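You operate a simulated robot arm through the tools that you are given. There is no shell and no other tool. Be economical: measure what you need, move in short steps, check, and stop when the job is done.

You are at the controls of a simulated robot arm. One attempt, no reset.

Task
Put the cream pack on the top of the cream cabinet away on the low shelf of the desk. Put two of the weights from the top of the cream cabinet on the top of the green chest. Put the short tube on the refill card. Fetch the tall tube and stand it on the top of case two. Open the cards drawer, put the tile from the top of the wrap bench in the inside of the cards drawer, then shut the drawer. Take the yellow tray on the top of the wooden cart and put it away on the clear end of the green work bench. Stack the bulb box labelled "95" from the top of the green chest on top of the bulb box labelled "57". Put the green box on the low shelf of the paste-up desk. Put the small pink box on the clear middle of the paste-up desk away on the top of the sideboard. Pull the rolls drawer open. The order is free. Set down upright: short tube, tall tube.
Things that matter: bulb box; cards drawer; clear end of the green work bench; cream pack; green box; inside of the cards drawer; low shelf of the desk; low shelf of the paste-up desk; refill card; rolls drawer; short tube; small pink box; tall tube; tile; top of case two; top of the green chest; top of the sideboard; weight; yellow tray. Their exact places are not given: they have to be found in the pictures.

The check looks at the end state, three seconds after you hand in, the way a careful person would. Anything else that was tipped, shoved, dropped, spilled or broken makes it a failure.

Robot
A 7-joint arm with a vacuum gripper on a trunk, on a base that drives. Base frame: it is fixed to the floor where the robot stands at the start and does not move with it; the origin is under the middle of the robot, x ahead of it, y to its left, z up. Lengths are in mm, angles in rad, forces in N, time in s.
Its first joint turns from -2.601 to 2.601 rad. Places, roughly: bulb box [-1250, 2000, 1000]; cards drawer [600, -1000, 800]; clear end of the green work bench [-5000, -1700, 900]; cream pack [750, 0, 1000]; green box (17x9x8 cm) [-4900, 200, 800]; inside of the cards drawer [600, -1000, 700]; low shelf of the desk [-3400, 1900, 100]; low shelf of the paste-up desk [-5100, 200, 200]; refill card [500, -1250, 1000]; rolls drawer [600, -1600, 800]; small pink box (5x8x3 cm) [-5200, 200, 800]; tile [500, -1250, 1000]; top of case two [700, -5600, 500]; top of the green chest [-1600, 1900, 900]; top of the sideboard [-5100, -9900, 700]; weight [750, 250, 750]; weight (7x7x5 cm) [700, -200, 900]; yellow tray (11x9x3 cm) [-1300, -1100, 800]. Payload 1.06 kg.
Tool frame: the origin (TCP) lies in the middle of the cups' lips, and z points out of the cups. The gripper has 1 cup of 24 mm across, covering 24 by 24 mm (tool x, y); the bellows give 8 mm. With the vacuum on, a cup seals on a smooth face that it is pressed against (1 to 4 N); it does not hold porous or soft things. The pull reaches 23 N.
Orientation is told as [roll, pitch, yaw] about the base's x, y, z axes, in that order, counted from this pose: with the cups facing straight down, the tool's x points along the base's -x, its y along +y and its z along -z.

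Tools
- The arm moves only by the tool drive_tool. Its argument "targets" is a list that holds one entry, the list of rows, each a list of 7 numbers: the vacuum: 1 switches it on, 0 off, then the shift along the base's x, y, z in m, then the turn, a rotation vector about the base's x, y, z in rad. In form: [[[suction, tx, ty, tz, ax, ay, az], ...]]. A call has 1 to 12 rows; each row shifts and turns the commanded pose from where the row before left it. Each row takes 0.2 s and may step no farther than 50 mm and 0.15 rad from the row before; otherwise, or with a gripper value out of range, the whole call is refused. A pose out of reach is approached as far as the arm can. The call stops where the force on the tool passes 40 N (or 10 N more than at its start, if that is more) or the arm is blocked; 0.2 s more then pass. The pull builds up within a second once a cup has sealed. Time passes only in rows, and 0.2 s behind the last, so rows that do not move give it time. The reply holds the time, the measured pose of the TCP, the force on the tool along the base axes and the pull of the vacuum, in the units named above and with some noise, with the torque about the TCP (base axes, N m) and any sound that the robot's microphone picked up.
- Cameras (640 x 400 px; columns grow to the right, rows downward): "scene" is now at [9.9, 98.9, 1580.3]; the picture's right is [-0.79, -0.61, 0.00], its down [-0.34, 0.44, -0.83] and it looks along [0.51, -0.66, -0.56] (base axes); focal length 257 px, centre (320, 200). "wrist" rides on the gripper at [78, 19, -96] in the tool frame; the picture's right is [-0.23, 0.97, 0.00], its down [-0.71, -0.17, -0.69] and it looks along [-0.67, -0.16, 0.73] (tool axes); focal length 243 px, centre (320, 200).
- camera(camera): a new picture of that camera. It takes no simulated time.
- raise_lower(by): slides the trunk up (or, below 0, down) by that many mm; the arm and the scene camera ride with it, the base frame stays. It gives what a move gives, with no picture.
- drive_base(legs): drives the robot by 1 to 6 legs, each [ahead, turn to the left] in mm and rad, along the robot's own axes; the way and the turn of a leg run together, so that a leg with both is an arc; at most 1500 mm and 3.142 rad a leg. The arm and the cameras ride along, it lands a little off, and it stops where it bumps. It gives what a move gives.
- pan_tilt(pan, tilt): turns the head with the scene camera to pan (to the left, within 2.705 rad either way) and tilt (down, from -0.506 to 1.204), counted from straight ahead of the robot. It gives what a move gives.
- point_at(camera, pixels): for up to 12 pixels [column, row] of the newest picture of that camera ("zoom" is the newest enlarged one), the place [x, y, z] in the base frame of the surface seen there, good to about 2 mm. It takes no simulated time.
- close_up(camera, box): a new picture of the part [left, top, right, bottom] of that camera's present view, enlarged. It takes no simulated time.
- hand_in(): hands the job in; it is judged then, once.

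Go step by step. Measure first, check grasps and placings, and put right what went wrong. The budget is 371 turns and 312 pictures, counting those below and the enlarged ones. Unless the task says otherwise, let go and move clear before handing in, and close with one line.

The tools are called after "Emit:" as a command line: name --argument value ..., lists and objects as JSON in quotes. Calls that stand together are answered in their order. drive_tool: Moves the arm, as the interface text tells. Its arguments: {"type":"object","properties":{"targets":{"type":"array","items":{"type":"array","items":{"type":"array","items":{"type":"number"}}}}},"required":["targets"]} The other tools are called the same way: raise_lower (by) slides the trunk up or down; drive_base (legs) drives the base; pan_tilt (pan, tilt) turns the head that bears the scene camera; camera (camera) takes a picture; point_at (camera, pixels) gives the place of the surface under pixels of a picture; close_up (camera, box) takes an enlarged picture of a part of a camera's view; hand_in () hands the job in.

At the start:

```text
time: 0.0
tcp_pos: [438.6, -519.9, 1246.7]
ee_rot: [-0.006, -0.001, 0.0]
wrist_force: [-0.1, -0.2, 0.4]
ft_torque: [-0.02, -0.05, 0.01]
pull: 0.3
trunk travel left (down, up): [-628.0, 82.0]
robot x, y, heading: [0.1, -0.1, -0.001]
head pan, tilt: [-0.915, 0.592]
```

scene: 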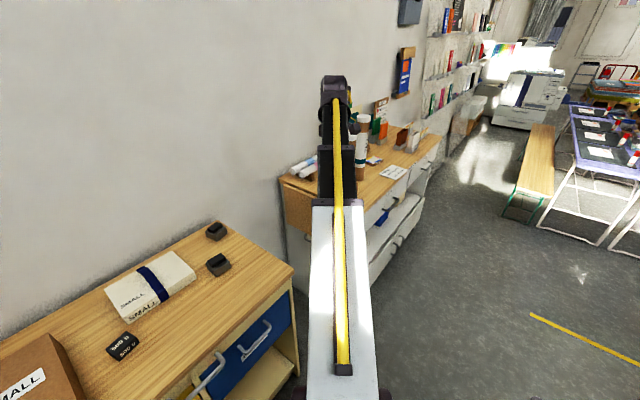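
wrist: 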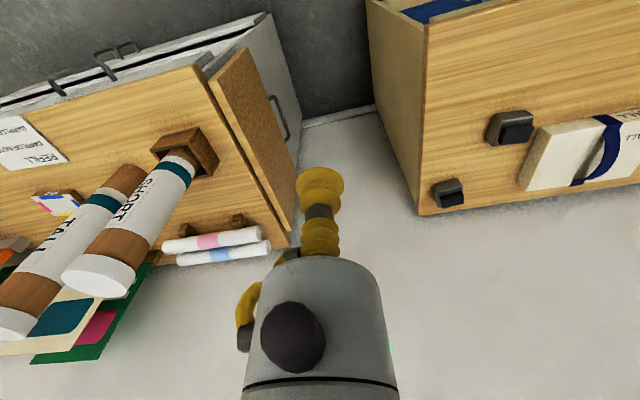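

The first pictures show the cream cabinet ahead with pack and weights, and the wrap bench to the right with the tubes. I'll look at the cabinet first.

Emit:
pan_tilt --pan 0.0 --tilt 0.7

Emit:
camera --camera "scene"

```text
time: 1.2
tcp_pos: [437.2, -518.5, 1247.7]
ee_rot: [-0.004, -0.001, -0.001]
wrist_force: [0.1, -0.3, -0.2]
ft_torque: [0.03, 0.01, 0.0]
pull: 0.0
trunk travel left (down, up): [-628.0, 82.0]
robot x, y, heading: [2.8, -1.2, -0.005]
head pan, tilt: [0.0, 0.7]
```

```text
309 pictures are left
```

scene: 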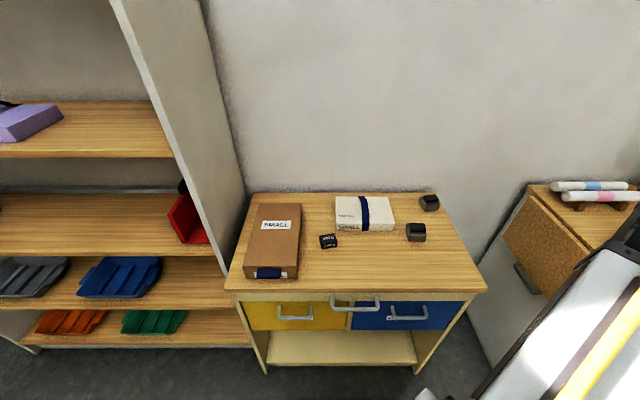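

The cabinet holds a cream pack (363,213), weights (429,202), (416,231), and a dark item (328,241). I'll enlarge and measure.

Emit:
close_up --camera "scene" --box '[230, 180, 470, 330]'

Emit:
point_at --camera "scene" --pixels '[[350, 208], [382, 212], [328, 238], [429, 199], [415, 228], [360, 260], [352, 297], [270, 240], [250, 195], [430, 192]]'

```text
2.67 times, centred on (350, 255) of scene
```

zoom: 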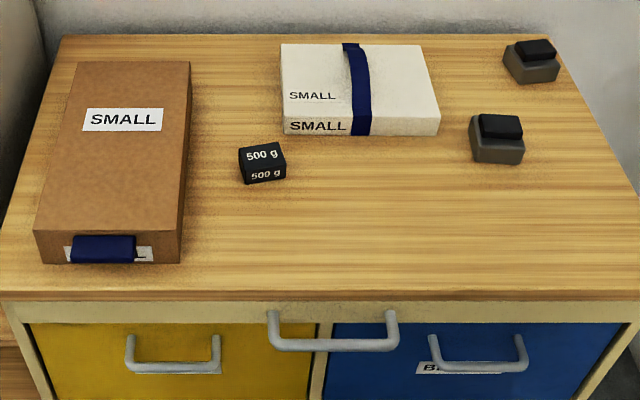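

```text
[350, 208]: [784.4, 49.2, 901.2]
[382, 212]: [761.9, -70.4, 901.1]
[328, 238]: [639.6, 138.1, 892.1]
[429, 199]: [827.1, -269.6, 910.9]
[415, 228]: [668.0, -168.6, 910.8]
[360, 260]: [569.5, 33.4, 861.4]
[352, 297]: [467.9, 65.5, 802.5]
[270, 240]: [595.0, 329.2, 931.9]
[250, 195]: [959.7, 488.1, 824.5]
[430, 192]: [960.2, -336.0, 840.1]
```

The gray capped blocks (5 cm high) match the 7x7x5 weights. Now the wrap bench.

Emit:
pan_tilt --pan -1.35 --tilt 0.55

Emit:
camera --camera "scene"

Emit:
camera --camera "wrist"

```text
time: 2.7
tcp_pos: [435.9, -518.5, 1246.8]
ee_rot: [-0.006, -0.002, 0.0]
wrist_force: [0.6, -0.7, -0.1]
ft_torque: [0.0, -0.01, 0.0]
pull: 0.0
trunk travel left (down, up): [-628.0, 82.0]
robot x, y, heading: [-1.2, -1.7, -0.0]
head pan, tilt: [-1.349, 0.55]
```

```text
307 pictures are left
```

scene: 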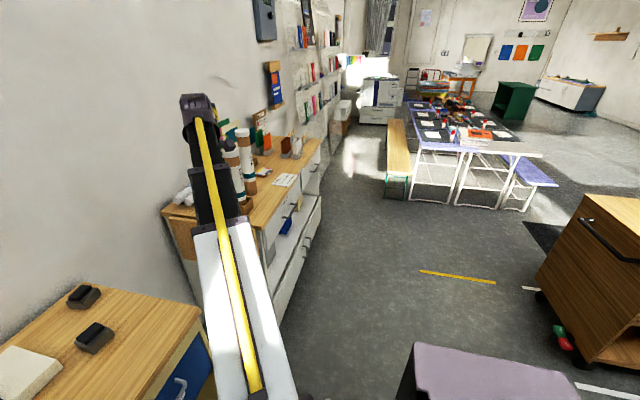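

```text
306 pictures are left
```

wrist: 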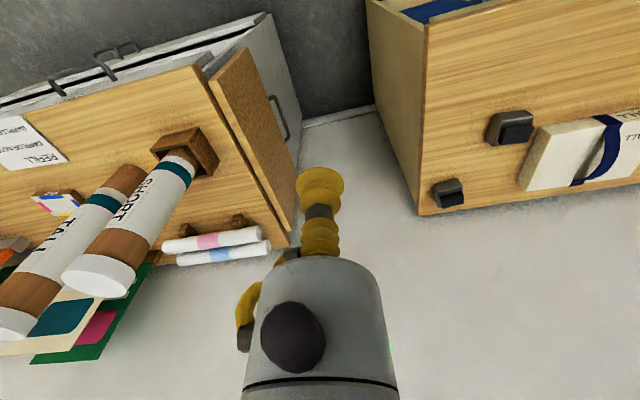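

The tubes are visible in the wrist view, the short one in a holder block at (185,150). Measuring.

Emit:
point_at --camera "wrist" --pixels '[[95, 278], [15, 322], [205, 168], [165, 150], [30, 142], [60, 205], [120, 110], [215, 240], [255, 130], [180, 170], [60, 140], [190, 62]]'

Emit:
close_up --camera "scene" --box '[160, 100, 360, 225]'

```text
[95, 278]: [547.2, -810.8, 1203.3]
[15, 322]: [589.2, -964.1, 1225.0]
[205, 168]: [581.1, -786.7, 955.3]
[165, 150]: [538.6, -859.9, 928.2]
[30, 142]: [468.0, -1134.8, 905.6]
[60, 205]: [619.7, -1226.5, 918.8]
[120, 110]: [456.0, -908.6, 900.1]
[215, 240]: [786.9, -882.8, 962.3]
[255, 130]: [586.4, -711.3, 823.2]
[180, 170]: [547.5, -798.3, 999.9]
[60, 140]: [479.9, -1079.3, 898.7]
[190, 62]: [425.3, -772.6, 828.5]
```

```text
3.20 times, centred on (260, 162) of scene
```

zoom: 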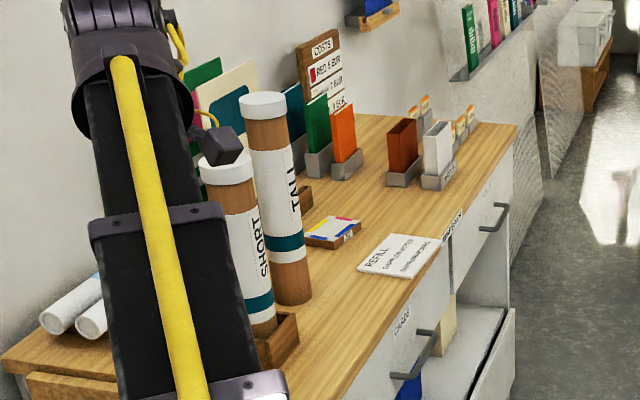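

Now I check the floor around the robot before driving: the purplish thing at (490,380) needs identifying.

Emit:
pan_tilt --pan -2.0 --tilt 0.8

Emit:
camera --camera "scene"

Emit:
point_at --camera "scene" --pixels '[[320, 200], [320, 300], [320, 380], [500, 200], [150, 200], [450, 100]]'

Emit:
pan_tilt --pan 2.6 --tilt 0.6

Emit:
camera --camera "scene"

Emit:
pan_tilt --pan 1.4 --tilt 0.5

Emit:
camera --camera "scene"

```text
time: 3.7
tcp_pos: [436.9, -518.3, 1246.5]
ee_rot: [-0.006, -0.002, 0.001]
wrist_force: [0.8, -0.2, 0.2]
ft_torque: [0.01, 0.01, 0.0]
pull: 0.1
trunk travel left (down, up): [-628.0, 82.0]
robot x, y, heading: [-0.0, 2.9, 0.001]
head pan, tilt: [-2.0, 0.799]
```

```text
304 pictures are left
```

scene: 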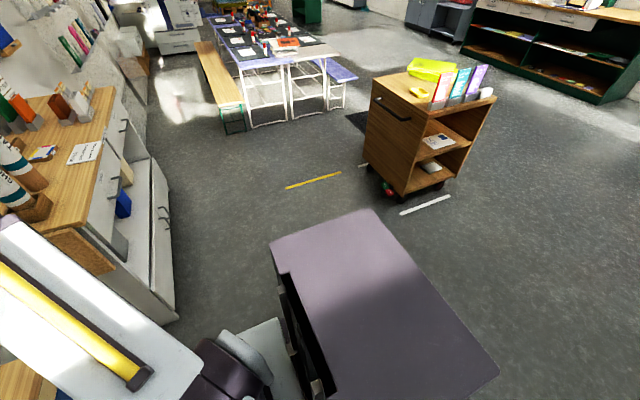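

```text
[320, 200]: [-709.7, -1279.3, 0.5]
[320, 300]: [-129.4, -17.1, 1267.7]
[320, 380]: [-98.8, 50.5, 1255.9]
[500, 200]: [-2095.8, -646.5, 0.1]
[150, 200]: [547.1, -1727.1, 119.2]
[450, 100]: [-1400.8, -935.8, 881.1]
```

```text
time: 7.4
tcp_pos: [437.2, -519.5, 1248.5]
ee_rot: [-0.006, -0.001, 0.001]
wrist_force: [0.1, 0.5, 0.0]
ft_torque: [-0.04, 0.01, 0.0]
pull: 0.0
trunk travel left (down, up): [-628.0, 82.0]
robot x, y, heading: [-1.8, -2.2, -0.002]
head pan, tilt: [2.601, 0.6]
```

```text
303 pictures are left
```

scene: 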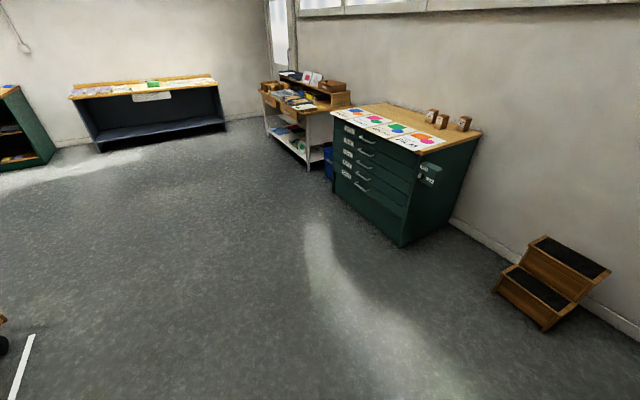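

```text
time: 8.8
tcp_pos: [438.2, -519.1, 1248.0]
ee_rot: [-0.003, -0.003, -0.001]
wrist_force: [-0.1, 0.9, 0.4]
ft_torque: [-0.01, 0.0, 0.0]
pull: 0.0
trunk travel left (down, up): [-628.0, 82.0]
robot x, y, heading: [-3.3, 0.1, -0.005]
head pan, tilt: [1.4, 0.499]
```

```text
302 pictures are left
```

scene: 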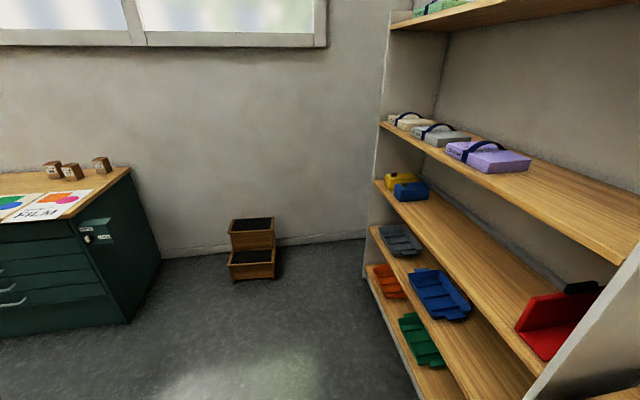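

The purple block is the robot's own column; the floor behind and to the right is clear. I'll back up, turn right and drive alongside the wrap bench, then look.

Emit:
raise_lower --by 80

Emit:
drive_base --legs '[[-200, 0], [0, -1.571], [1000, 0]]'

Emit:
pan_tilt --pan 1.571 --tilt 0.75

Emit:
camera --camera "scene"

```text
time: 10.0
tcp_pos: [437.6, -518.3, 1326.8]
ee_rot: [-0.006, -0.001, 0.0]
wrist_force: [-0.1, -0.2, 0.2]
ft_torque: [0.01, -0.01, 0.0]
pull: 0.0
trunk travel left (down, up): [-708.0, 2.0]
robot x, y, heading: [0.8, -2.1, 0.003]
head pan, tilt: [1.4, 0.499]
```

```text
time: 20.1
tcp_pos: [-700.8, -1435.8, 1327.5]
ee_rot: [-0.005, -0.001, -1.557]
wrist_force: [0.7, 0.1, 0.6]
ft_torque: [0.03, 0.01, 0.01]
pull: 0.1
trunk travel left (down, up): [-708.0, 2.0]
robot x, y, heading: [-186.2, -991.9, -1.562]
head pan, tilt: [1.4, 0.499]
```

```text
time: 20.9
tcp_pos: [-700.5, -1436.3, 1327.1]
ee_rot: [-0.005, -0.002, -1.557]
wrist_force: [0.3, 0.4, -0.3]
ft_torque: [0.0, 0.05, 0.02]
pull: 0.0
trunk travel left (down, up): [-708.0, 2.0]
robot x, y, heading: [-185.7, -991.7, -1.559]
head pan, tilt: [1.571, 0.75]
```

```text
301 pictures are left
```

scene: 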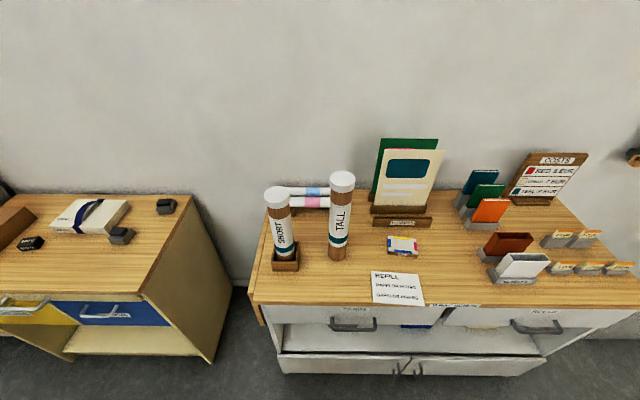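

The whole bench is visible: short tube (277,197), tall tube (342,180), object (403,244), refill card (397,288), cards drawer (352,325), rolls drawer (537,325). Enlarge and measure.

Emit:
close_up --camera "scene" --box '[250, 160, 450, 285]'

Emit:
close_up --camera "scene" --box '[260, 265, 480, 400]'

Emit:
close_up --camera "scene" --box '[420, 265, 640, 400]'

Emit:
point_at --camera "scene" --pixels '[[275, 191], [341, 177], [403, 243], [373, 273], [418, 274], [371, 302], [424, 305], [352, 329], [300, 322], [337, 180], [412, 238], [393, 253]]'

Emit:
point_at --camera "scene" --pixels '[[277, 187], [279, 195], [341, 173], [536, 327], [500, 318], [560, 318], [420, 310], [345, 313], [544, 312], [272, 266], [297, 266], [337, 258]]'

```text
3.20 times, centred on (350, 222) of scene
```

zoom: 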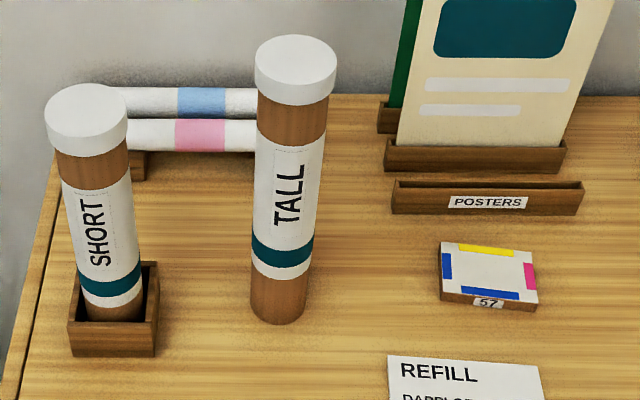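

```text
2.91 times, centred on (370, 332) of scene
```

zoom: 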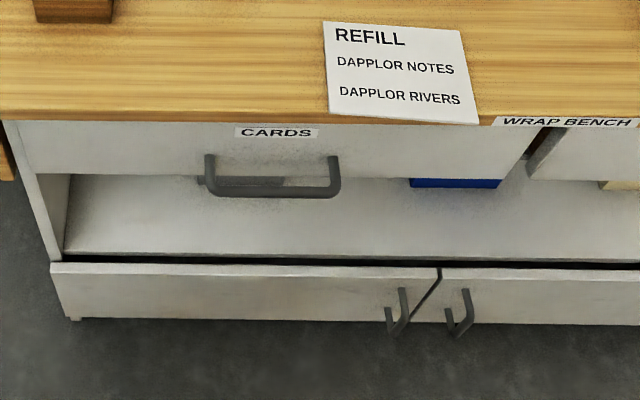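

```text
2.91 times, centred on (530, 332) of scene
```

zoom: 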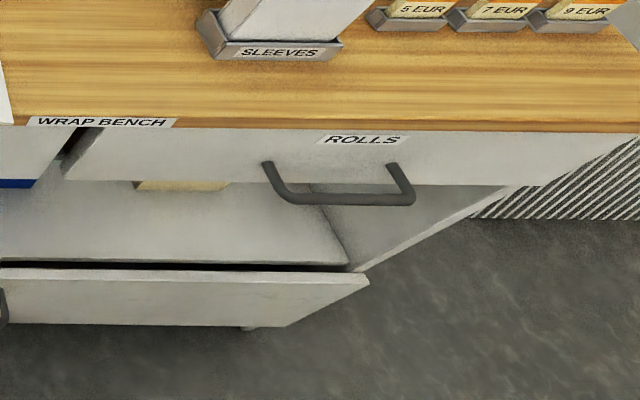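

```text
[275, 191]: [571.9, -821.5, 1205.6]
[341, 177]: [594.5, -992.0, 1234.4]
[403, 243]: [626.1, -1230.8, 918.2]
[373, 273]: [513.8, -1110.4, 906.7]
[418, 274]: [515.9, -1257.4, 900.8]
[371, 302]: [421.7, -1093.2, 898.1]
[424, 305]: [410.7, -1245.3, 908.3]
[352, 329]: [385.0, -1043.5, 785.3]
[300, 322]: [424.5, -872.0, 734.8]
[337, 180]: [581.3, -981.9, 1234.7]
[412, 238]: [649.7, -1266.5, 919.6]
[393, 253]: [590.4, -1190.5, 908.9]
```

```text
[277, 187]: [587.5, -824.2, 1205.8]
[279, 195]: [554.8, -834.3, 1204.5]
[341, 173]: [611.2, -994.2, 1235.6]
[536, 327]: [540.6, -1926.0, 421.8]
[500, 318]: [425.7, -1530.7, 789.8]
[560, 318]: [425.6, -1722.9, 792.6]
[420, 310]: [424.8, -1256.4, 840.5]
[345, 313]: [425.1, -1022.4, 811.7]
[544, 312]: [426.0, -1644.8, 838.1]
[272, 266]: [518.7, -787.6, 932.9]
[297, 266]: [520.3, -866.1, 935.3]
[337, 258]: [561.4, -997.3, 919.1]
```

Bench data: short tube top near (556,-827,1205), tall (582,-993,1235), refill card centre (466,-1177,~900), drawer face x=425, handle bar x=385 z=785. I'll face the bench at about (-250,-1100).

Emit:
drive_base --legs '[[108, 0], [0, 1.56], [-64, 0]]'

Emit:
pan_tilt --pan 0 --tilt 0.6

Emit:
camera --camera "wrist"

Emit:
camera --camera "scene"

```text
time: 26.4
tcp_pos: [183.9, -1620.7, 1326.8]
ee_rot: [-0.005, -0.003, -0.004]
wrist_force: [-0.4, 0.0, 2.0]
ft_torque: [0.01, 0.03, -0.03]
pull: 0.1
trunk travel left (down, up): [-708.0, 2.0]
robot x, y, heading: [-247.8, -1100.8, -0.005]
head pan, tilt: [1.571, 0.75]
```

```text
time: 28.1
tcp_pos: [185.2, -1620.3, 1328.0]
ee_rot: [-0.006, -0.003, -0.004]
wrist_force: [0.3, 0.0, -1.0]
ft_torque: [-0.02, -0.02, -0.01]
pull: 0.0
trunk travel left (down, up): [-708.0, 2.0]
robot x, y, heading: [-245.4, -1101.8, 0.0]
head pan, tilt: [0.0, 0.6]
```

```text
297 pictures are left
```

wrist: 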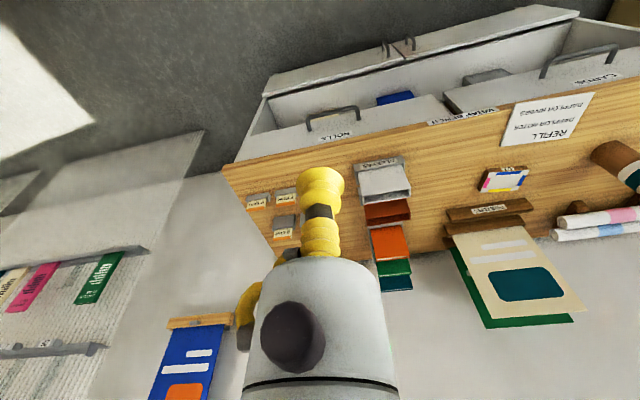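

```text
296 pictures are left
```

scene: 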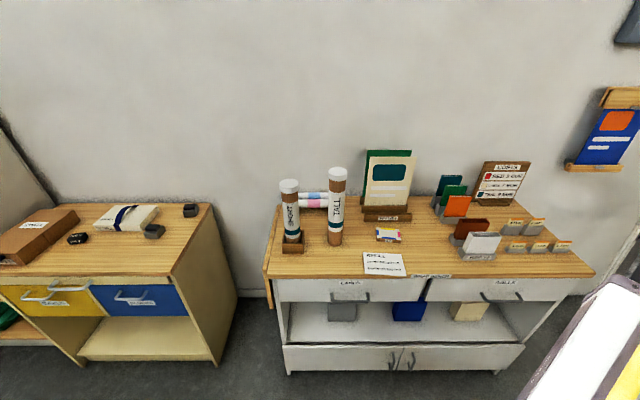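

View confirms pose. Moving the tool high across to above the short tube.

Emit:
drive_tool --targets '[[[0, 0.0206, 0.044, 0, 0, 0, 0], [0, 0.0206, 0.044, 0, 0, 0, 0], [0, 0.0206, 0.044, 0, 0, 0, 0], [0, 0.0206, 0.044, 0, 0, 0, 0], [0, 0.0206, 0.044, 0, 0, 0, 0], [0, 0.0206, 0.044, 0, 0, 0, 0], [0, 0.0206, 0.044, 0, 0, 0, 0], [0, 0.0206, 0.044, 0, 0, 0, 0], [0, 0.0206, 0.044, 0, 0, 0, 0]]]'

Emit:
drive_tool --targets '[[[0, 0.015, 0.044, 0, 0, 0, 0], [0, 0.015, 0.044, 0, 0, 0, 0], [0, 0.015, 0.044, 0, 0, 0, 0], [0, 0.015, 0.044, 0, 0, 0, 0], [0, 0.015, 0.044, 0, 0, 0, 0], [0, 0.015, 0.044, 0, 0, 0, 0], [0, 0.015, 0.044, 0, 0, 0, 0], [0, 0, 0, 0, 0, 0, 0]]]'

Emit:
camera --camera "wrist"

```text
time: 29.1
tcp_pos: [266.5, -1471.1, 1306.5]
ee_rot: [-0.014, -0.009, 0.02]
wrist_force: [-8.0, -16.7, -2.4]
ft_torque: [1.76, -1.14, 1.48]
pull: 0.1
out of reach, approached as far as the arm can: row 1, 2, 3, 4
trunk travel left (down, up): [-708.0, 2.0]
robot x, y, heading: [-253.1, -1100.3, -0.003]
head pan, tilt: [0.0, 0.6]
stopped in row 4: the force on the tool passed its limit at 81 N (the readings are from after the stop); the commanded pose is now the measured one
```

```text
time: 29.4
tcp_pos: [269.8, -1462.3, 1307.5]
ee_rot: [-0.016, -0.008, 0.032]
wrist_force: [-8.2, -15.2, -2.5]
ft_torque: [1.7, -1.06, 1.44]
pull: 0.0
trunk travel left (down, up): [-708.0, 2.0]
robot x, y, heading: [-248.9, -1097.1, -0.005]
head pan, tilt: [0.0, 0.6]
stopped in row 1: the force on the tool passed its limit at 72 N (the readings are from after the stop); the commanded pose is now the measured one
```

```text
295 pictures are left
```

wrist: 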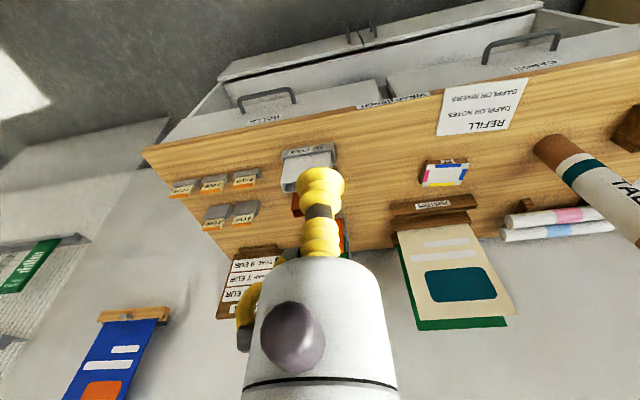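

The tool met a force while moving inward: probably self-contact or a lamp. I look before moving further.

Emit:
pan_tilt --pan -0.6 --tilt 0.3

Emit:
camera --camera "scene"

```text
time: 30.4
tcp_pos: [270.8, -1463.1, 1308.2]
ee_rot: [-0.018, -0.01, 0.03]
wrist_force: [-12.8, -24.8, -8.1]
ft_torque: [2.74, -2.32, 2.41]
pull: 0.0
trunk travel left (down, up): [-708.0, 2.0]
robot x, y, heading: [-251.2, -1104.5, -0.007]
head pan, tilt: [-0.6, 0.3]
```

```text
294 pictures are left
```

scene: 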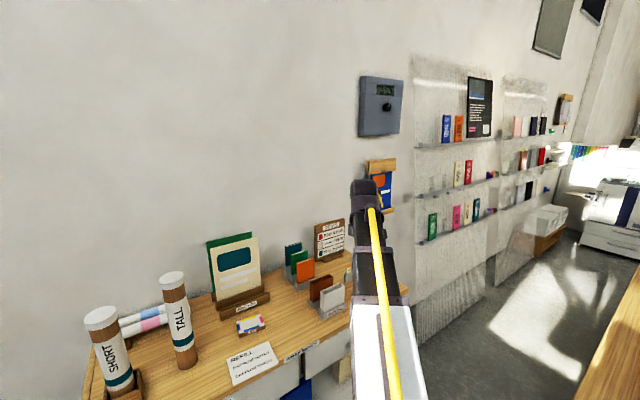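

Nothing external is near, so it looks like the wrist camera bracket meeting the forearm as the arm swings with fixed yaw. I'll back off, lower a little and turn yaw along with the swing.

Emit:
drive_tool --targets '[[[0, -0.02, -0.044, 0, 0, 0, 0], [0, -0.01, -0.02, -0.01, 0, 0, 0], [0, 0, 0, 0, 0, 0, 0]]]'

Emit:
drive_tool --targets '[[[0, 0, 0, -0.02, 0, 0, 0.1], [0, 0, 0, -0.02, 0, 0, 0.1], [0, 0, 0, 0, 0, 0, 0.1], [0, 0, 0, 0, 0, 0, 0.1]]]'

```text
time: 31.1
tcp_pos: [239.1, -1526.5, 1297.2]
ee_rot: [-0.018, -0.009, 0.028]
wrist_force: [-0.2, -0.1, -0.4]
ft_torque: [-0.02, 0.03, 0.0]
pull: 0.1
trunk travel left (down, up): [-708.0, 2.0]
robot x, y, heading: [-250.2, -1100.9, -0.002]
head pan, tilt: [-0.6, 0.3]
```

```text
time: 32.1
tcp_pos: [240.2, -1526.8, 1258.4]
ee_rot: [-0.017, -0.009, 0.429]
wrist_force: [0.3, -0.1, 0.5]
ft_torque: [-0.02, 0.02, 0.0]
pull: 0.0
trunk travel left (down, up): [-708.0, 2.0]
robot x, y, heading: [-253.0, -1101.6, 0.0]
head pan, tilt: [-0.6, 0.3]
```

Force is clear now. Swing to above the short tube with yaw following.

Emit:
drive_tool --targets '[[[0, 0.0229, 0.0396, 0.005, 0.0117, 0.0153, 0.05], [0, 0.0229, 0.0396, 0.005, 0, 0, 0.05], [0, 0.0229, 0.0396, 0.005, 0, 0, 0.05], [0, 0.0229, 0.0396, 0.005, 0, 0, 0.05], [0, 0.0229, 0.0396, 0.005, 0, 0, 0.05], [0, 0.0229, 0.0396, 0.005, 0, 0, 0.05], [0, 0.0229, 0.0396, 0.0, 0, 0, 0.05], [0, 0, 0, 0, 0, 0, 0]]]'

Emit:
drive_tool --targets '[[[0, 0.0156, 0.0423, 0, 0, 0, 0.05], [0, 0.0156, 0.0423, 0, 0, 0, 0.05], [0, 0.0156, 0.0423, 0, 0, 0, 0.05], [0, 0.0156, 0.0423, 0, 0, 0, 0.05], [0, 0.0156, 0.0423, 0, 0, 0, 0.05], [0, 0.0156, 0.0423, 0, 0, 0, 0.05], [0, 0.0156, 0.0423, 0, 0, 0, 0.05], [0, 0.0156, 0.0423, 0, 0, 0, 0.05], [0, 0.0156, 0.0423, 0, 0, 0, 0.05], [0, 0, 0, 0, 0, 0, 0]]]'

Emit:
camera --camera "wrist"

```text
time: 34.0
tcp_pos: [399.5, -1248.2, 1287.0]
ee_rot: [-0.001, 0.0, 0.779]
wrist_force: [0.1, 0.9, 0.8]
ft_torque: [-0.02, -0.05, -0.04]
pull: 0.2
trunk travel left (down, up): [-708.0, 2.0]
robot x, y, heading: [-250.6, -1101.2, 0.002]
head pan, tilt: [-0.6, 0.3]
```

```text
time: 36.1
tcp_pos: [540.5, -870.0, 1286.6]
ee_rot: [0.0, 0.001, 1.226]
wrist_force: [0.9, 0.2, -0.1]
ft_torque: [-0.01, -0.01, -0.01]
pull: 0.1
trunk travel left (down, up): [-708.0, 2.0]
robot x, y, heading: [-251.2, -1100.8, -0.002]
head pan, tilt: [-0.6, 0.3]
```

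```text
293 pictures are left
```

wrist: 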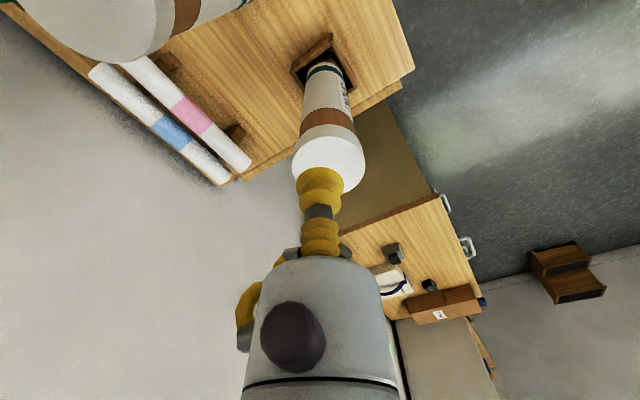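

The short tube cap is at (330,155). Measuring its edges.

Emit:
point_at --camera "wrist" --pixels '[[298, 160], [362, 165], [325, 138], [335, 170], [350, 185], [300, 180], [358, 150], [330, 155]]'

Emit:
pan_tilt --pan 0.2 --tilt 0.5

Emit:
close_up --camera "scene" --box '[220, 130, 420, 255]'

```text
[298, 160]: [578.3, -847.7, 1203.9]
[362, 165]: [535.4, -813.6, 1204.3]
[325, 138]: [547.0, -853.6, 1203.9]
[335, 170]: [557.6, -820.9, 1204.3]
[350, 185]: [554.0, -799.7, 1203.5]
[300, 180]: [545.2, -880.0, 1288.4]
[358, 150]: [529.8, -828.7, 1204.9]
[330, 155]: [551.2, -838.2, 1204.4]
```

```text
time: 37.3
tcp_pos: [539.1, -870.4, 1285.2]
ee_rot: [0.0, -0.001, 1.228]
wrist_force: [-0.6, 0.4, 0.7]
ft_torque: [0.02, -0.02, -0.02]
pull: 0.1
trunk travel left (down, up): [-708.0, 2.0]
robot x, y, heading: [-250.4, -1102.2, -0.005]
head pan, tilt: [0.201, 0.499]
```

```text
3.20 times, centred on (320, 192) of scene
```

zoom: 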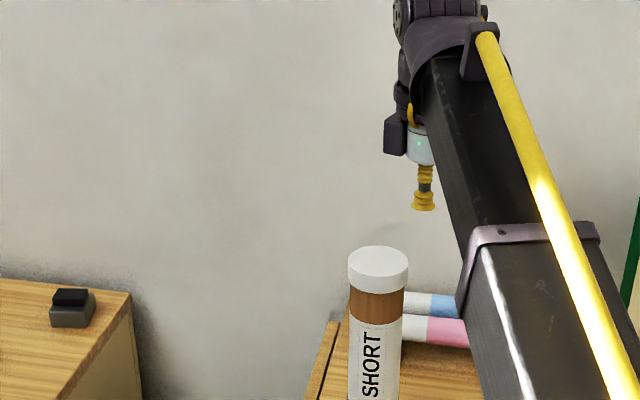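

Cap centre is (556,-827), top z 1204. Descend and seal.

Emit:
drive_tool --targets '[[[0, 0.016, 0.043, 0, 0, 0, 0], [0, 0, 0, -0.04, 0, 0, 0], [1, 0, 0, -0.025, 0, 0, 0], [1, 0, 0, -0.012, 0, 0, 0], [1, 0, 0, -0.006, 0, 0, 0], [1, 0, 0, -0.002, 0, 0, 0], [1, 0, 0, 0, 0, 0, 0], [1, 0, 0, 0, 0, 0, 0], [1, 0, 0, 0, 0, 0, 0], [1, 0, 0, 0, 0, 0, 0]]]'

```text
time: 39.5
tcp_pos: [555.0, -826.7, 1202.9]
ee_rot: [0.001, -0.001, 1.226]
wrist_force: [0.2, 0.6, 6.2]
ft_torque: [0.02, -0.02, -0.02]
pull: 22.7
trunk travel left (down, up): [-708.0, 2.0]
robot x, y, heading: [-253.6, -1098.6, -0.001]
head pan, tilt: [0.201, 0.499]
```

Sealed (22.7 N). Lift straight up out of the holder.

Emit:
drive_tool --targets '[[[1, 0, 0, 0.01, 0, 0, 0], [1, 0, 0, 0.02, 0, 0, 0], [1, 0, 0, 0.02, 0, 0, 0], [1, 0, 0, 0.02, 0, 0, 0], [1, 0, 0, 0.015, 0, 0, 0], [1, 0, 0, 0, 0, 0, 0], [1, 0, 0, 0, 0, 0, 0]]]'

Emit:
camera --camera "scene"

```text
time: 41.1
tcp_pos: [557.8, -825.9, 1287.3]
ee_rot: [-0.001, 0.001, 1.228]
wrist_force: [0.8, 0.3, -1.0]
ft_torque: [0.02, -0.02, 0.0]
pull: 22.8
trunk travel left (down, up): [-708.0, 2.0]
robot x, y, heading: [-251.4, -1098.8, -0.002]
head pan, tilt: [0.201, 0.499]
```

```text
291 pictures are left
```

scene: 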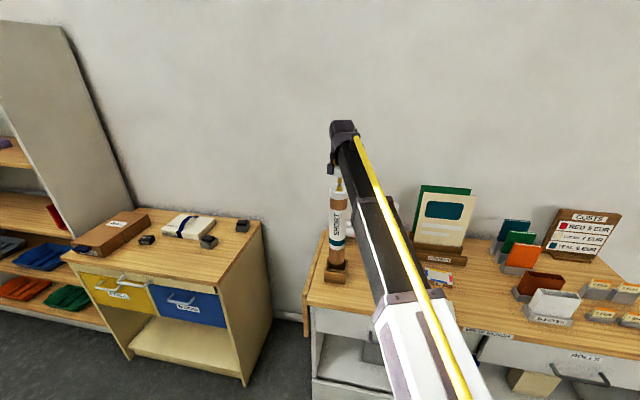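

Holding. Check the tube bottom clearance.

Emit:
close_up --camera "scene" --box '[290, 220, 390, 300]'

Emit:
point_at --camera "zoom" --pixels '[[300, 270], [300, 255], [300, 285], [300, 300], [300, 240]]'

```text
5.00 times, centred on (340, 260) of scene
```

zoom: 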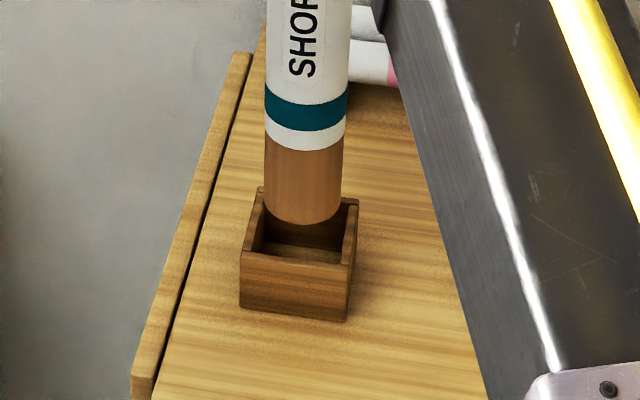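

```text
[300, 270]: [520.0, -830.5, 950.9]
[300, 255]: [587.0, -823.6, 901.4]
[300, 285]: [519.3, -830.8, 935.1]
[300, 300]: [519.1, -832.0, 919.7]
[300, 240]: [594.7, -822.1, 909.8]
```

Bottom is about 988, clear of the rim. Carry it in front of the tall tube to above the refill card centre (466,-1177).

Emit:
drive_tool --targets '[[[1, -0.0286, -0.0243, 0, 0, 0, 0], [1, -0.0286, -0.0243, 0, 0, 0, 0], [1, -0.0286, -0.0243, 0, 0, 0, -0.05], [1, 0, -0.036, 0, 0, 0, -0.05], [1, 0, -0.036, 0, 0, 0, -0.05], [1, 0, -0.036, 0, 0, 0, -0.05], [1, 0, -0.036, 0, 0, 0, -0.05], [1, -0.004, -0.036, 0, 0, 0, -0.05], [1, 0, -0.036, 0, 0, 0, -0.05], [1, 0, -0.036, 0, 0, 0, -0.05], [1, 0, -0.025, 0, 0, 0, 0], [1, 0, 0, 0, 0, 0, 0]]]'

Emit:
camera --camera "scene"

```text
time: 43.7
tcp_pos: [466.4, -1176.0, 1287.1]
ee_rot: [0.001, -0.002, 0.828]
wrist_force: [0.2, -0.1, -1.9]
ft_torque: [0.01, 0.0, 0.0]
pull: 22.6
trunk travel left (down, up): [-708.0, 2.0]
robot x, y, heading: [-251.9, -1100.3, -0.003]
head pan, tilt: [0.201, 0.499]
```

```text
289 pictures are left
```

scene: 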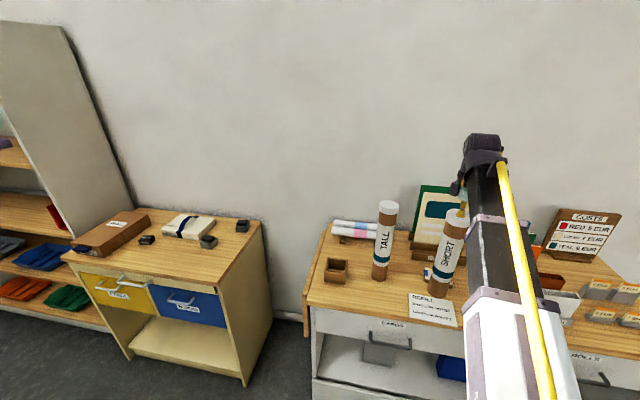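

Over the card. Lower to contact slowly.

Emit:
drive_tool --targets '[[[1, 0, 0, -0.03, 0, 0, 0], [1, 0, 0, -0.03, 0, 0, 0], [1, 0, 0, -0.012, 0, 0, 0], [1, 0, 0, -0.005, 0, 0, 0], [1, 0, 0, -0.004, 0, 0, 0], [1, 0, 0, -0.003, 0, 0, 0], [1, 0, 0, 0, 0, 0, 0]]]'

Emit:
camera --camera "scene"

```text
time: 45.3
tcp_pos: [465.9, -1175.9, 1204.6]
ee_rot: [0.0, 0.0, 0.828]
wrist_force: [0.3, -0.4, 16.8]
ft_torque: [0.0, -0.03, 0.0]
pull: 23.0
trunk travel left (down, up): [-708.0, 2.0]
robot x, y, heading: [-249.8, -1099.1, -0.01]
head pan, tilt: [0.201, 0.499]
```

```text
288 pictures are left
```

scene: 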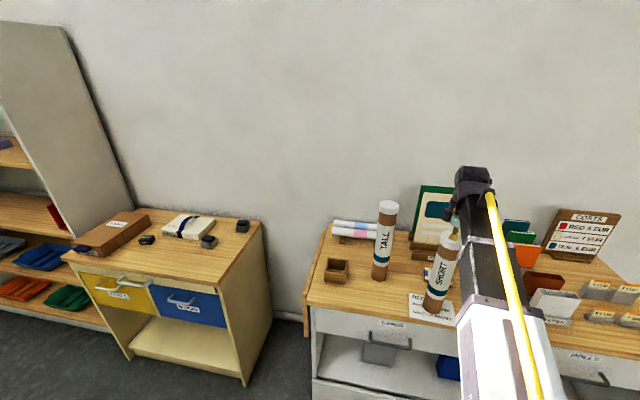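

Contact at 16.8 N, standing on the card. Ease up 3 mm, release and rise.

Emit:
drive_tool --targets '[[[1, 0, 0, 0.003, 0, 0, 0], [0, 0, 0, 0, 0, 0, 0], [0, 0, 0, 0, 0, 0, 0], [0, 0, 0, 0, 0, 0, 0], [0, 0, 0, 0.01, 0, 0, 0], [0, 0, 0, 0.03, 0, 0, 0], [0, 0, 0, 0.04, 0, 0, 0], [0, 0, 0, 0, 0, 0, 0]]]'

Emit:
camera --camera "wrist"

Emit:
close_up --camera "scene" --box '[320, 160, 560, 310]'

```text
time: 47.1
tcp_pos: [466.3, -1176.4, 1287.3]
ee_rot: [0.0, 0.0, 0.827]
wrist_force: [-0.1, -0.9, 0.6]
ft_torque: [-0.02, -0.01, -0.04]
pull: 0.0
trunk travel left (down, up): [-708.0, 2.0]
robot x, y, heading: [-249.9, -1101.7, -0.001]
head pan, tilt: [0.201, 0.499]
```

```text
287 pictures are left
```

wrist: 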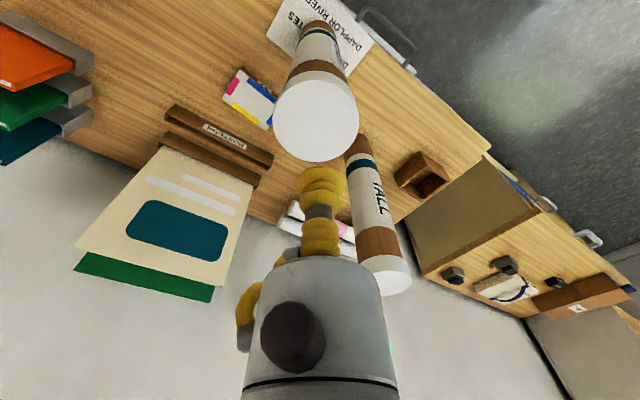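

```text
2.67 times, centred on (440, 235) of scene
```

zoom: 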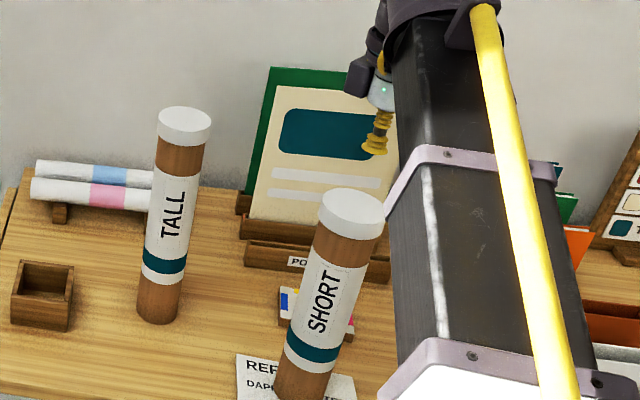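

The short tube stands on the card. Next the cards drawer: I'll bring the tool in front of the bench, tilt it horizontal, and plan to suck on the drawer face beside the handle and pull by backing the base.

Emit:
drive_tool --targets '[[[0, -0.038, 0, 0, 0, 0, 0], [0, -0.038, 0, 0, 0, 0, 0], [0, 0, 0.0435, -0.0145, 0, 0, -0.05], [0, 0, 0.0435, -0.0145, 0, 0, -0.05], [0, 0, 0.0435, -0.0145, 0, 0, -0.05], [0, 0, 0.0435, -0.0145, 0, 0, -0.05], [0, 0, 0.0435, -0.0145, 0, 0, -0.05], [0, 0, 0.0435, -0.0145, 0, 0, -0.05], [0, 0, 0, 0, 0, 0, 0]]]'

Emit:
drive_tool --targets '[[[0, -0.005, 0, -0.02, 0, -0.14, 0], [0, -0.005, 0, -0.02, 0, -0.14, 0], [0, -0.005, 0, -0.02, 0, -0.14, 0], [0, -0.005, 0, -0.02, 0, -0.14, 0], [0, -0.005, 0, -0.02, 0, -0.14, 0], [0, 0, 0, -0.02, 0, -0.14, 0], [0, 0, 0, -0.02, 0, -0.14, 0], [0, 0, 0, -0.02, 0, -0.14, 0], [0, 0, 0, -0.02, 0, -0.14, 0], [0, 0, 0, -0.02, 0, -0.14, 0], [0, 0, 0, -0.02, 0, -0.14, 0]]]'

```text
time: 49.1
tcp_pos: [391.7, -914.2, 1198.2]
ee_rot: [0.0, 0.0, 0.528]
wrist_force: [-0.1, -0.7, 0.5]
ft_torque: [-0.02, 0.02, 0.0]
pull: 0.0
trunk travel left (down, up): [-708.0, 2.0]
robot x, y, heading: [-251.2, -1096.8, -0.004]
head pan, tilt: [0.201, 0.499]
```

```text
time: 51.5
tcp_pos: [408.5, -896.2, 976.9]
ee_rot: [-1.505, -1.044, 1.515]
wrist_force: [-0.2, -0.1, -1.0]
ft_torque: [-0.01, 0.0, -0.01]
pull: 0.2
out of reach, approached as far as the arm can: row 5, 6, 7, 8
trunk travel left (down, up): [-708.0, 2.0]
robot x, y, heading: [-244.7, -1103.3, -0.005]
head pan, tilt: [0.201, 0.499]
```

Tool is horizontal toward +x at (408,-896,977). Back to x≈380 and lower the trunk to z≈790.

Emit:
drive_tool --targets '[[[0, -0.03, -0.01, 0, 0, -0.03, 0], [0, 0, 0, 0, 0, 0, 0]]]'

Emit:
raise_lower --by -185

Emit:
camera --camera "wrist"

Emit:
camera --camera "scene"

```text
time: 52.1
tcp_pos: [377.1, -906.6, 979.3]
ee_rot: [-1.572, -1.045, 1.57]
wrist_force: [-0.1, 0.1, -0.3]
ft_torque: [0.01, -0.03, 0.03]
pull: 0.0
trunk travel left (down, up): [-708.0, 2.0]
robot x, y, heading: [-250.8, -1101.0, -0.002]
head pan, tilt: [0.201, 0.499]
```

```text
time: 54.1
tcp_pos: [378.8, -907.1, 793.1]
ee_rot: [-1.57, -1.041, 1.568]
wrist_force: [-1.0, 0.0, -0.9]
ft_torque: [0.04, -0.01, 0.01]
pull: 0.0
trunk travel left (down, up): [-523.0, 187.0]
robot x, y, heading: [-249.6, -1103.3, -0.006]
head pan, tilt: [0.201, 0.499]
```

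```text
285 pictures are left
```

wrist: 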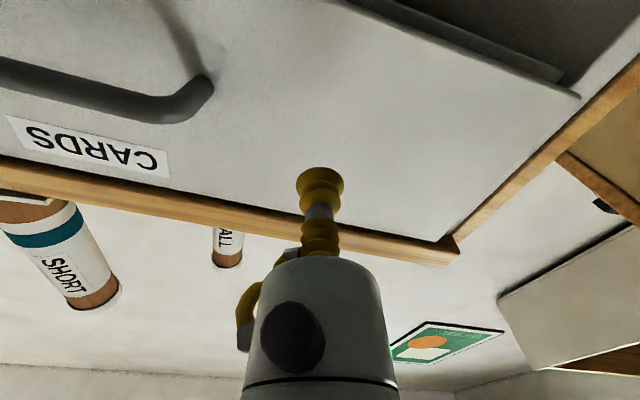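

```text
284 pictures are left
```

scene: 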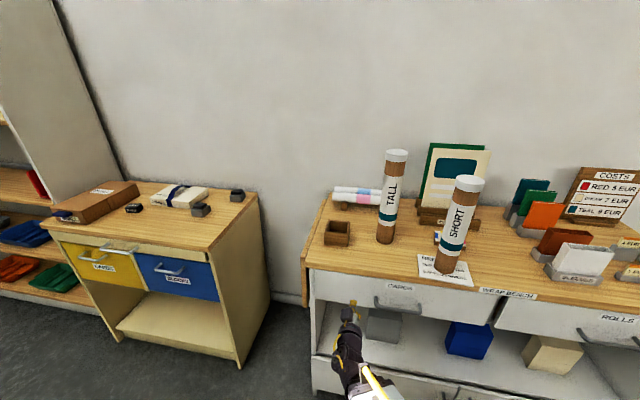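

Tool faces the CARDS drawer left of its handle. Advance and seal.

Emit:
drive_tool --targets '[[[0, 0.036, 0, 0, 0, 0, 0], [1, 0.006, 0, 0, 0, 0, 0], [1, 0.004, 0, 0, 0, 0, 0], [1, 0.003, 0, 0, 0, 0, 0], [1, 0.0, 0, 0, 0, 0, 0], [1, 0, 0, 0, 0, 0, 0], [1, 0, 0, 0, 0, 0, 0]]]'

```text
time: 55.7
tcp_pos: [426.5, -907.2, 794.0]
ee_rot: [-1.566, -1.042, 1.566]
wrist_force: [-13.7, -0.9, -15.5]
ft_torque: [0.07, -0.16, 0.03]
pull: 23.0
trunk travel left (down, up): [-523.0, 187.0]
robot x, y, heading: [-254.3, -1100.4, -0.006]
head pan, tilt: [0.201, 0.499]
```

Sealed. Back the base gently by 80 mm and check.

Emit:
drive_base --legs '[[-80, 0]]'

Emit:
camera --camera "scene"

```text
time: 56.8
tcp_pos: [346.4, -905.3, 792.5]
ee_rot: [-1.569, -1.043, 1.569]
wrist_force: [0.0, 1.3, -3.6]
ft_torque: [0.05, -0.09, 0.05]
pull: 22.8
trunk travel left (down, up): [-523.0, 187.0]
robot x, y, heading: [-333.5, -1099.2, -0.0]
head pan, tilt: [0.201, 0.499]
```

```text
283 pictures are left
```

scene: 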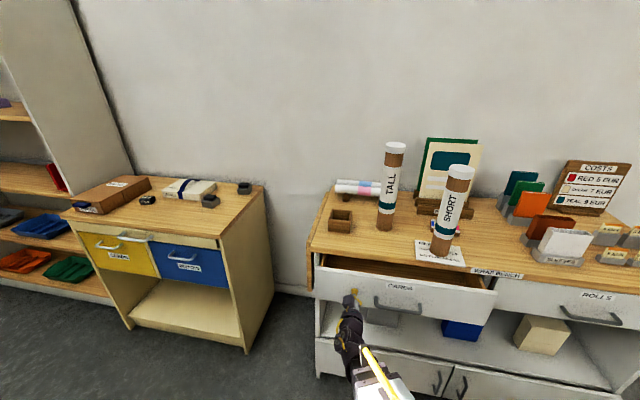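

The drawer follows. Another 130 mm.

Emit:
drive_base --legs '[[-130, 0]]'

Emit:
camera --camera "scene"

```text
time: 58.1
tcp_pos: [212.7, -906.5, 793.9]
ee_rot: [-1.569, -1.044, 1.568]
wrist_force: [-0.3, -7.5, -4.3]
ft_torque: [0.07, -0.06, 0.04]
pull: 22.5
trunk travel left (down, up): [-523.0, 187.0]
robot x, y, heading: [-460.7, -1099.0, -0.011]
head pan, tilt: [0.201, 0.499]
```

```text
282 pictures are left
```

scene: 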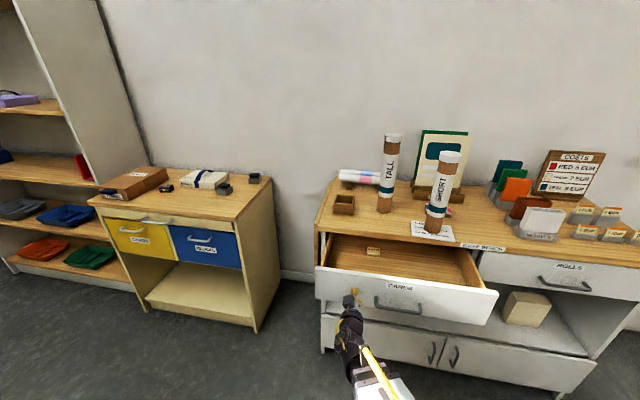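

Open by 212 mm with an empty interior. Release, back off, raise the trunk, and return the tool to pointing down.

Emit:
drive_tool --targets '[[[0, 0, 0, 0, 0, 0, 0], [0, 0, 0, 0, 0, 0, 0], [0, 0, 0, 0, 0, 0, 0], [0, -0.01, 0, 0, 0, 0, 0], [0, -0.03, 0, 0, 0, 0, 0], [0, 0, 0, 0, 0, 0, 0]]]'

Emit:
drive_base --legs '[[-60, 0]]'

Emit:
raise_lower --by 185

Emit:
drive_tool --targets '[[[0, 0.01, 0, 0.02, 0, 0.14, 0], [0, 0.01, 0, 0.02, 0, 0.14, 0], [0, 0.01, 0, 0.02, 0, 0.14, 0], [0, 0.01, 0, 0.02, 0, 0.14, 0], [0, 0, 0, 0.02, 0, 0.14, 0], [0, 0, 0, 0.02, 0, 0.14, 0], [0, 0, 0, 0.02, 0, 0.14, 0], [0, 0, 0, 0.02, 0, 0.14, 0], [0, 0, 0, 0.02, 0, 0.14, 0], [0, 0, 0, 0.02, 0, 0.14, 0], [0, 0, 0, 0.02, 0, 0.14, 0], [0, 0, 0, 0.02, 0, 0.03, 0]]]'

```text
time: 59.5
tcp_pos: [174.1, -906.4, 792.7]
ee_rot: [-1.571, -1.044, 1.569]
wrist_force: [0.4, -0.1, 0.7]
ft_torque: [0.04, 0.04, 0.02]
pull: 0.1
trunk travel left (down, up): [-523.0, 187.0]
robot x, y, heading: [-464.5, -1098.7, -0.001]
head pan, tilt: [0.201, 0.499]
```

```text
time: 60.4
tcp_pos: [113.4, -908.0, 793.1]
ee_rot: [-1.568, -1.045, 1.567]
wrist_force: [0.8, -0.6, 0.1]
ft_torque: [0.0, -0.01, 0.01]
pull: 0.2
trunk travel left (down, up): [-523.0, 187.0]
robot x, y, heading: [-525.8, -1101.3, -0.007]
head pan, tilt: [0.201, 0.499]
```

```text
time: 62.5
tcp_pos: [113.1, -906.5, 977.8]
ee_rot: [-1.57, -1.044, 1.567]
wrist_force: [-0.6, -1.0, 0.2]
ft_torque: [0.01, 0.01, 0.02]
pull: 0.1
trunk travel left (down, up): [-708.0, 2.0]
robot x, y, heading: [-524.0, -1096.1, -0.007]
head pan, tilt: [0.201, 0.499]
```

```text
time: 65.1
tcp_pos: [157.0, -906.8, 1216.6]
ee_rot: [-0.002, 0.002, 0.527]
wrist_force: [-0.8, 0.3, 0.2]
ft_torque: [-0.02, -0.02, -0.01]
pull: 0.1
out of reach, approached as far as the arm can: row 2
trunk travel left (down, up): [-708.0, 2.0]
robot x, y, heading: [-520.6, -1097.3, 0.002]
head pan, tilt: [0.201, 0.499]
```

Drive around to (-150,-1700) so the arm can approach the tile from the right, clear of the short tube.

Emit:
drive_base --legs '[[0, -1.571], [600, 0], [0, 1.571], [370, 0]]'

Emit:
pan_tilt --pan 0.5 --tilt 0.7

Emit:
camera --camera "scene"

Emit:
camera --camera "wrist"

```text
time: 78.1
tcp_pos: [522.4, -1533.0, 1215.8]
ee_rot: [-0.002, 0.0, 0.506]
wrist_force: [0.3, -0.6, 0.0]
ft_torque: [-0.01, -0.04, -0.01]
pull: 0.1
trunk travel left (down, up): [-708.0, 2.0]
robot x, y, heading: [-164.1, -1711.2, -0.026]
head pan, tilt: [0.201, 0.499]
```

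```text
time: 78.9
tcp_pos: [522.5, -1532.2, 1216.3]
ee_rot: [-0.004, 0.002, 0.505]
wrist_force: [0.0, -0.6, 0.6]
ft_torque: [0.02, -0.02, 0.01]
pull: 0.0
trunk travel left (down, up): [-708.0, 2.0]
robot x, y, heading: [-161.6, -1713.8, -0.029]
head pan, tilt: [0.499, 0.7]
```

```text
281 pictures are left
```

scene: 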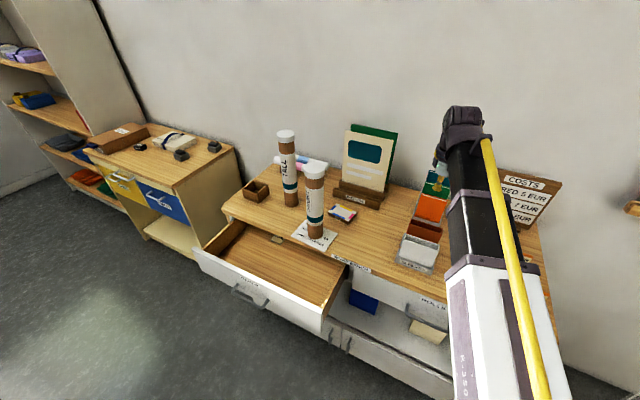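

```text
280 pictures are left
```

wrist: 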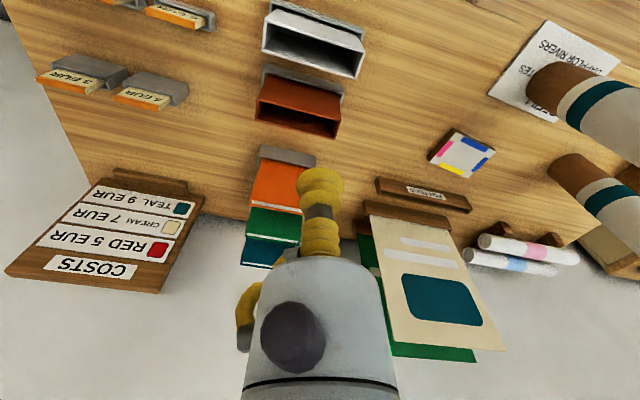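

Tile at wrist (462,152). Measure it, the poster stand, and the neighbours' heights.

Emit:
point_at --camera "wrist" --pixels '[[463, 155], [456, 134], [492, 152], [468, 174], [434, 154], [300, 30], [300, 110], [280, 180], [425, 185], [420, 240], [600, 100]]'

```text
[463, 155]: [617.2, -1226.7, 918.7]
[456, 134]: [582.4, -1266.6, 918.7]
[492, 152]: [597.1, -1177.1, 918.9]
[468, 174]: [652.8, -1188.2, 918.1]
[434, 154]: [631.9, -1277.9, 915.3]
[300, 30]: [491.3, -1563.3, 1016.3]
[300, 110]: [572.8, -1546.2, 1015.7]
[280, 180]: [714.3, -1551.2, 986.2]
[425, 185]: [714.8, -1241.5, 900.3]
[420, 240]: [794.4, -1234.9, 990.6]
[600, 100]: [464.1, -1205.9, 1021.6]
```

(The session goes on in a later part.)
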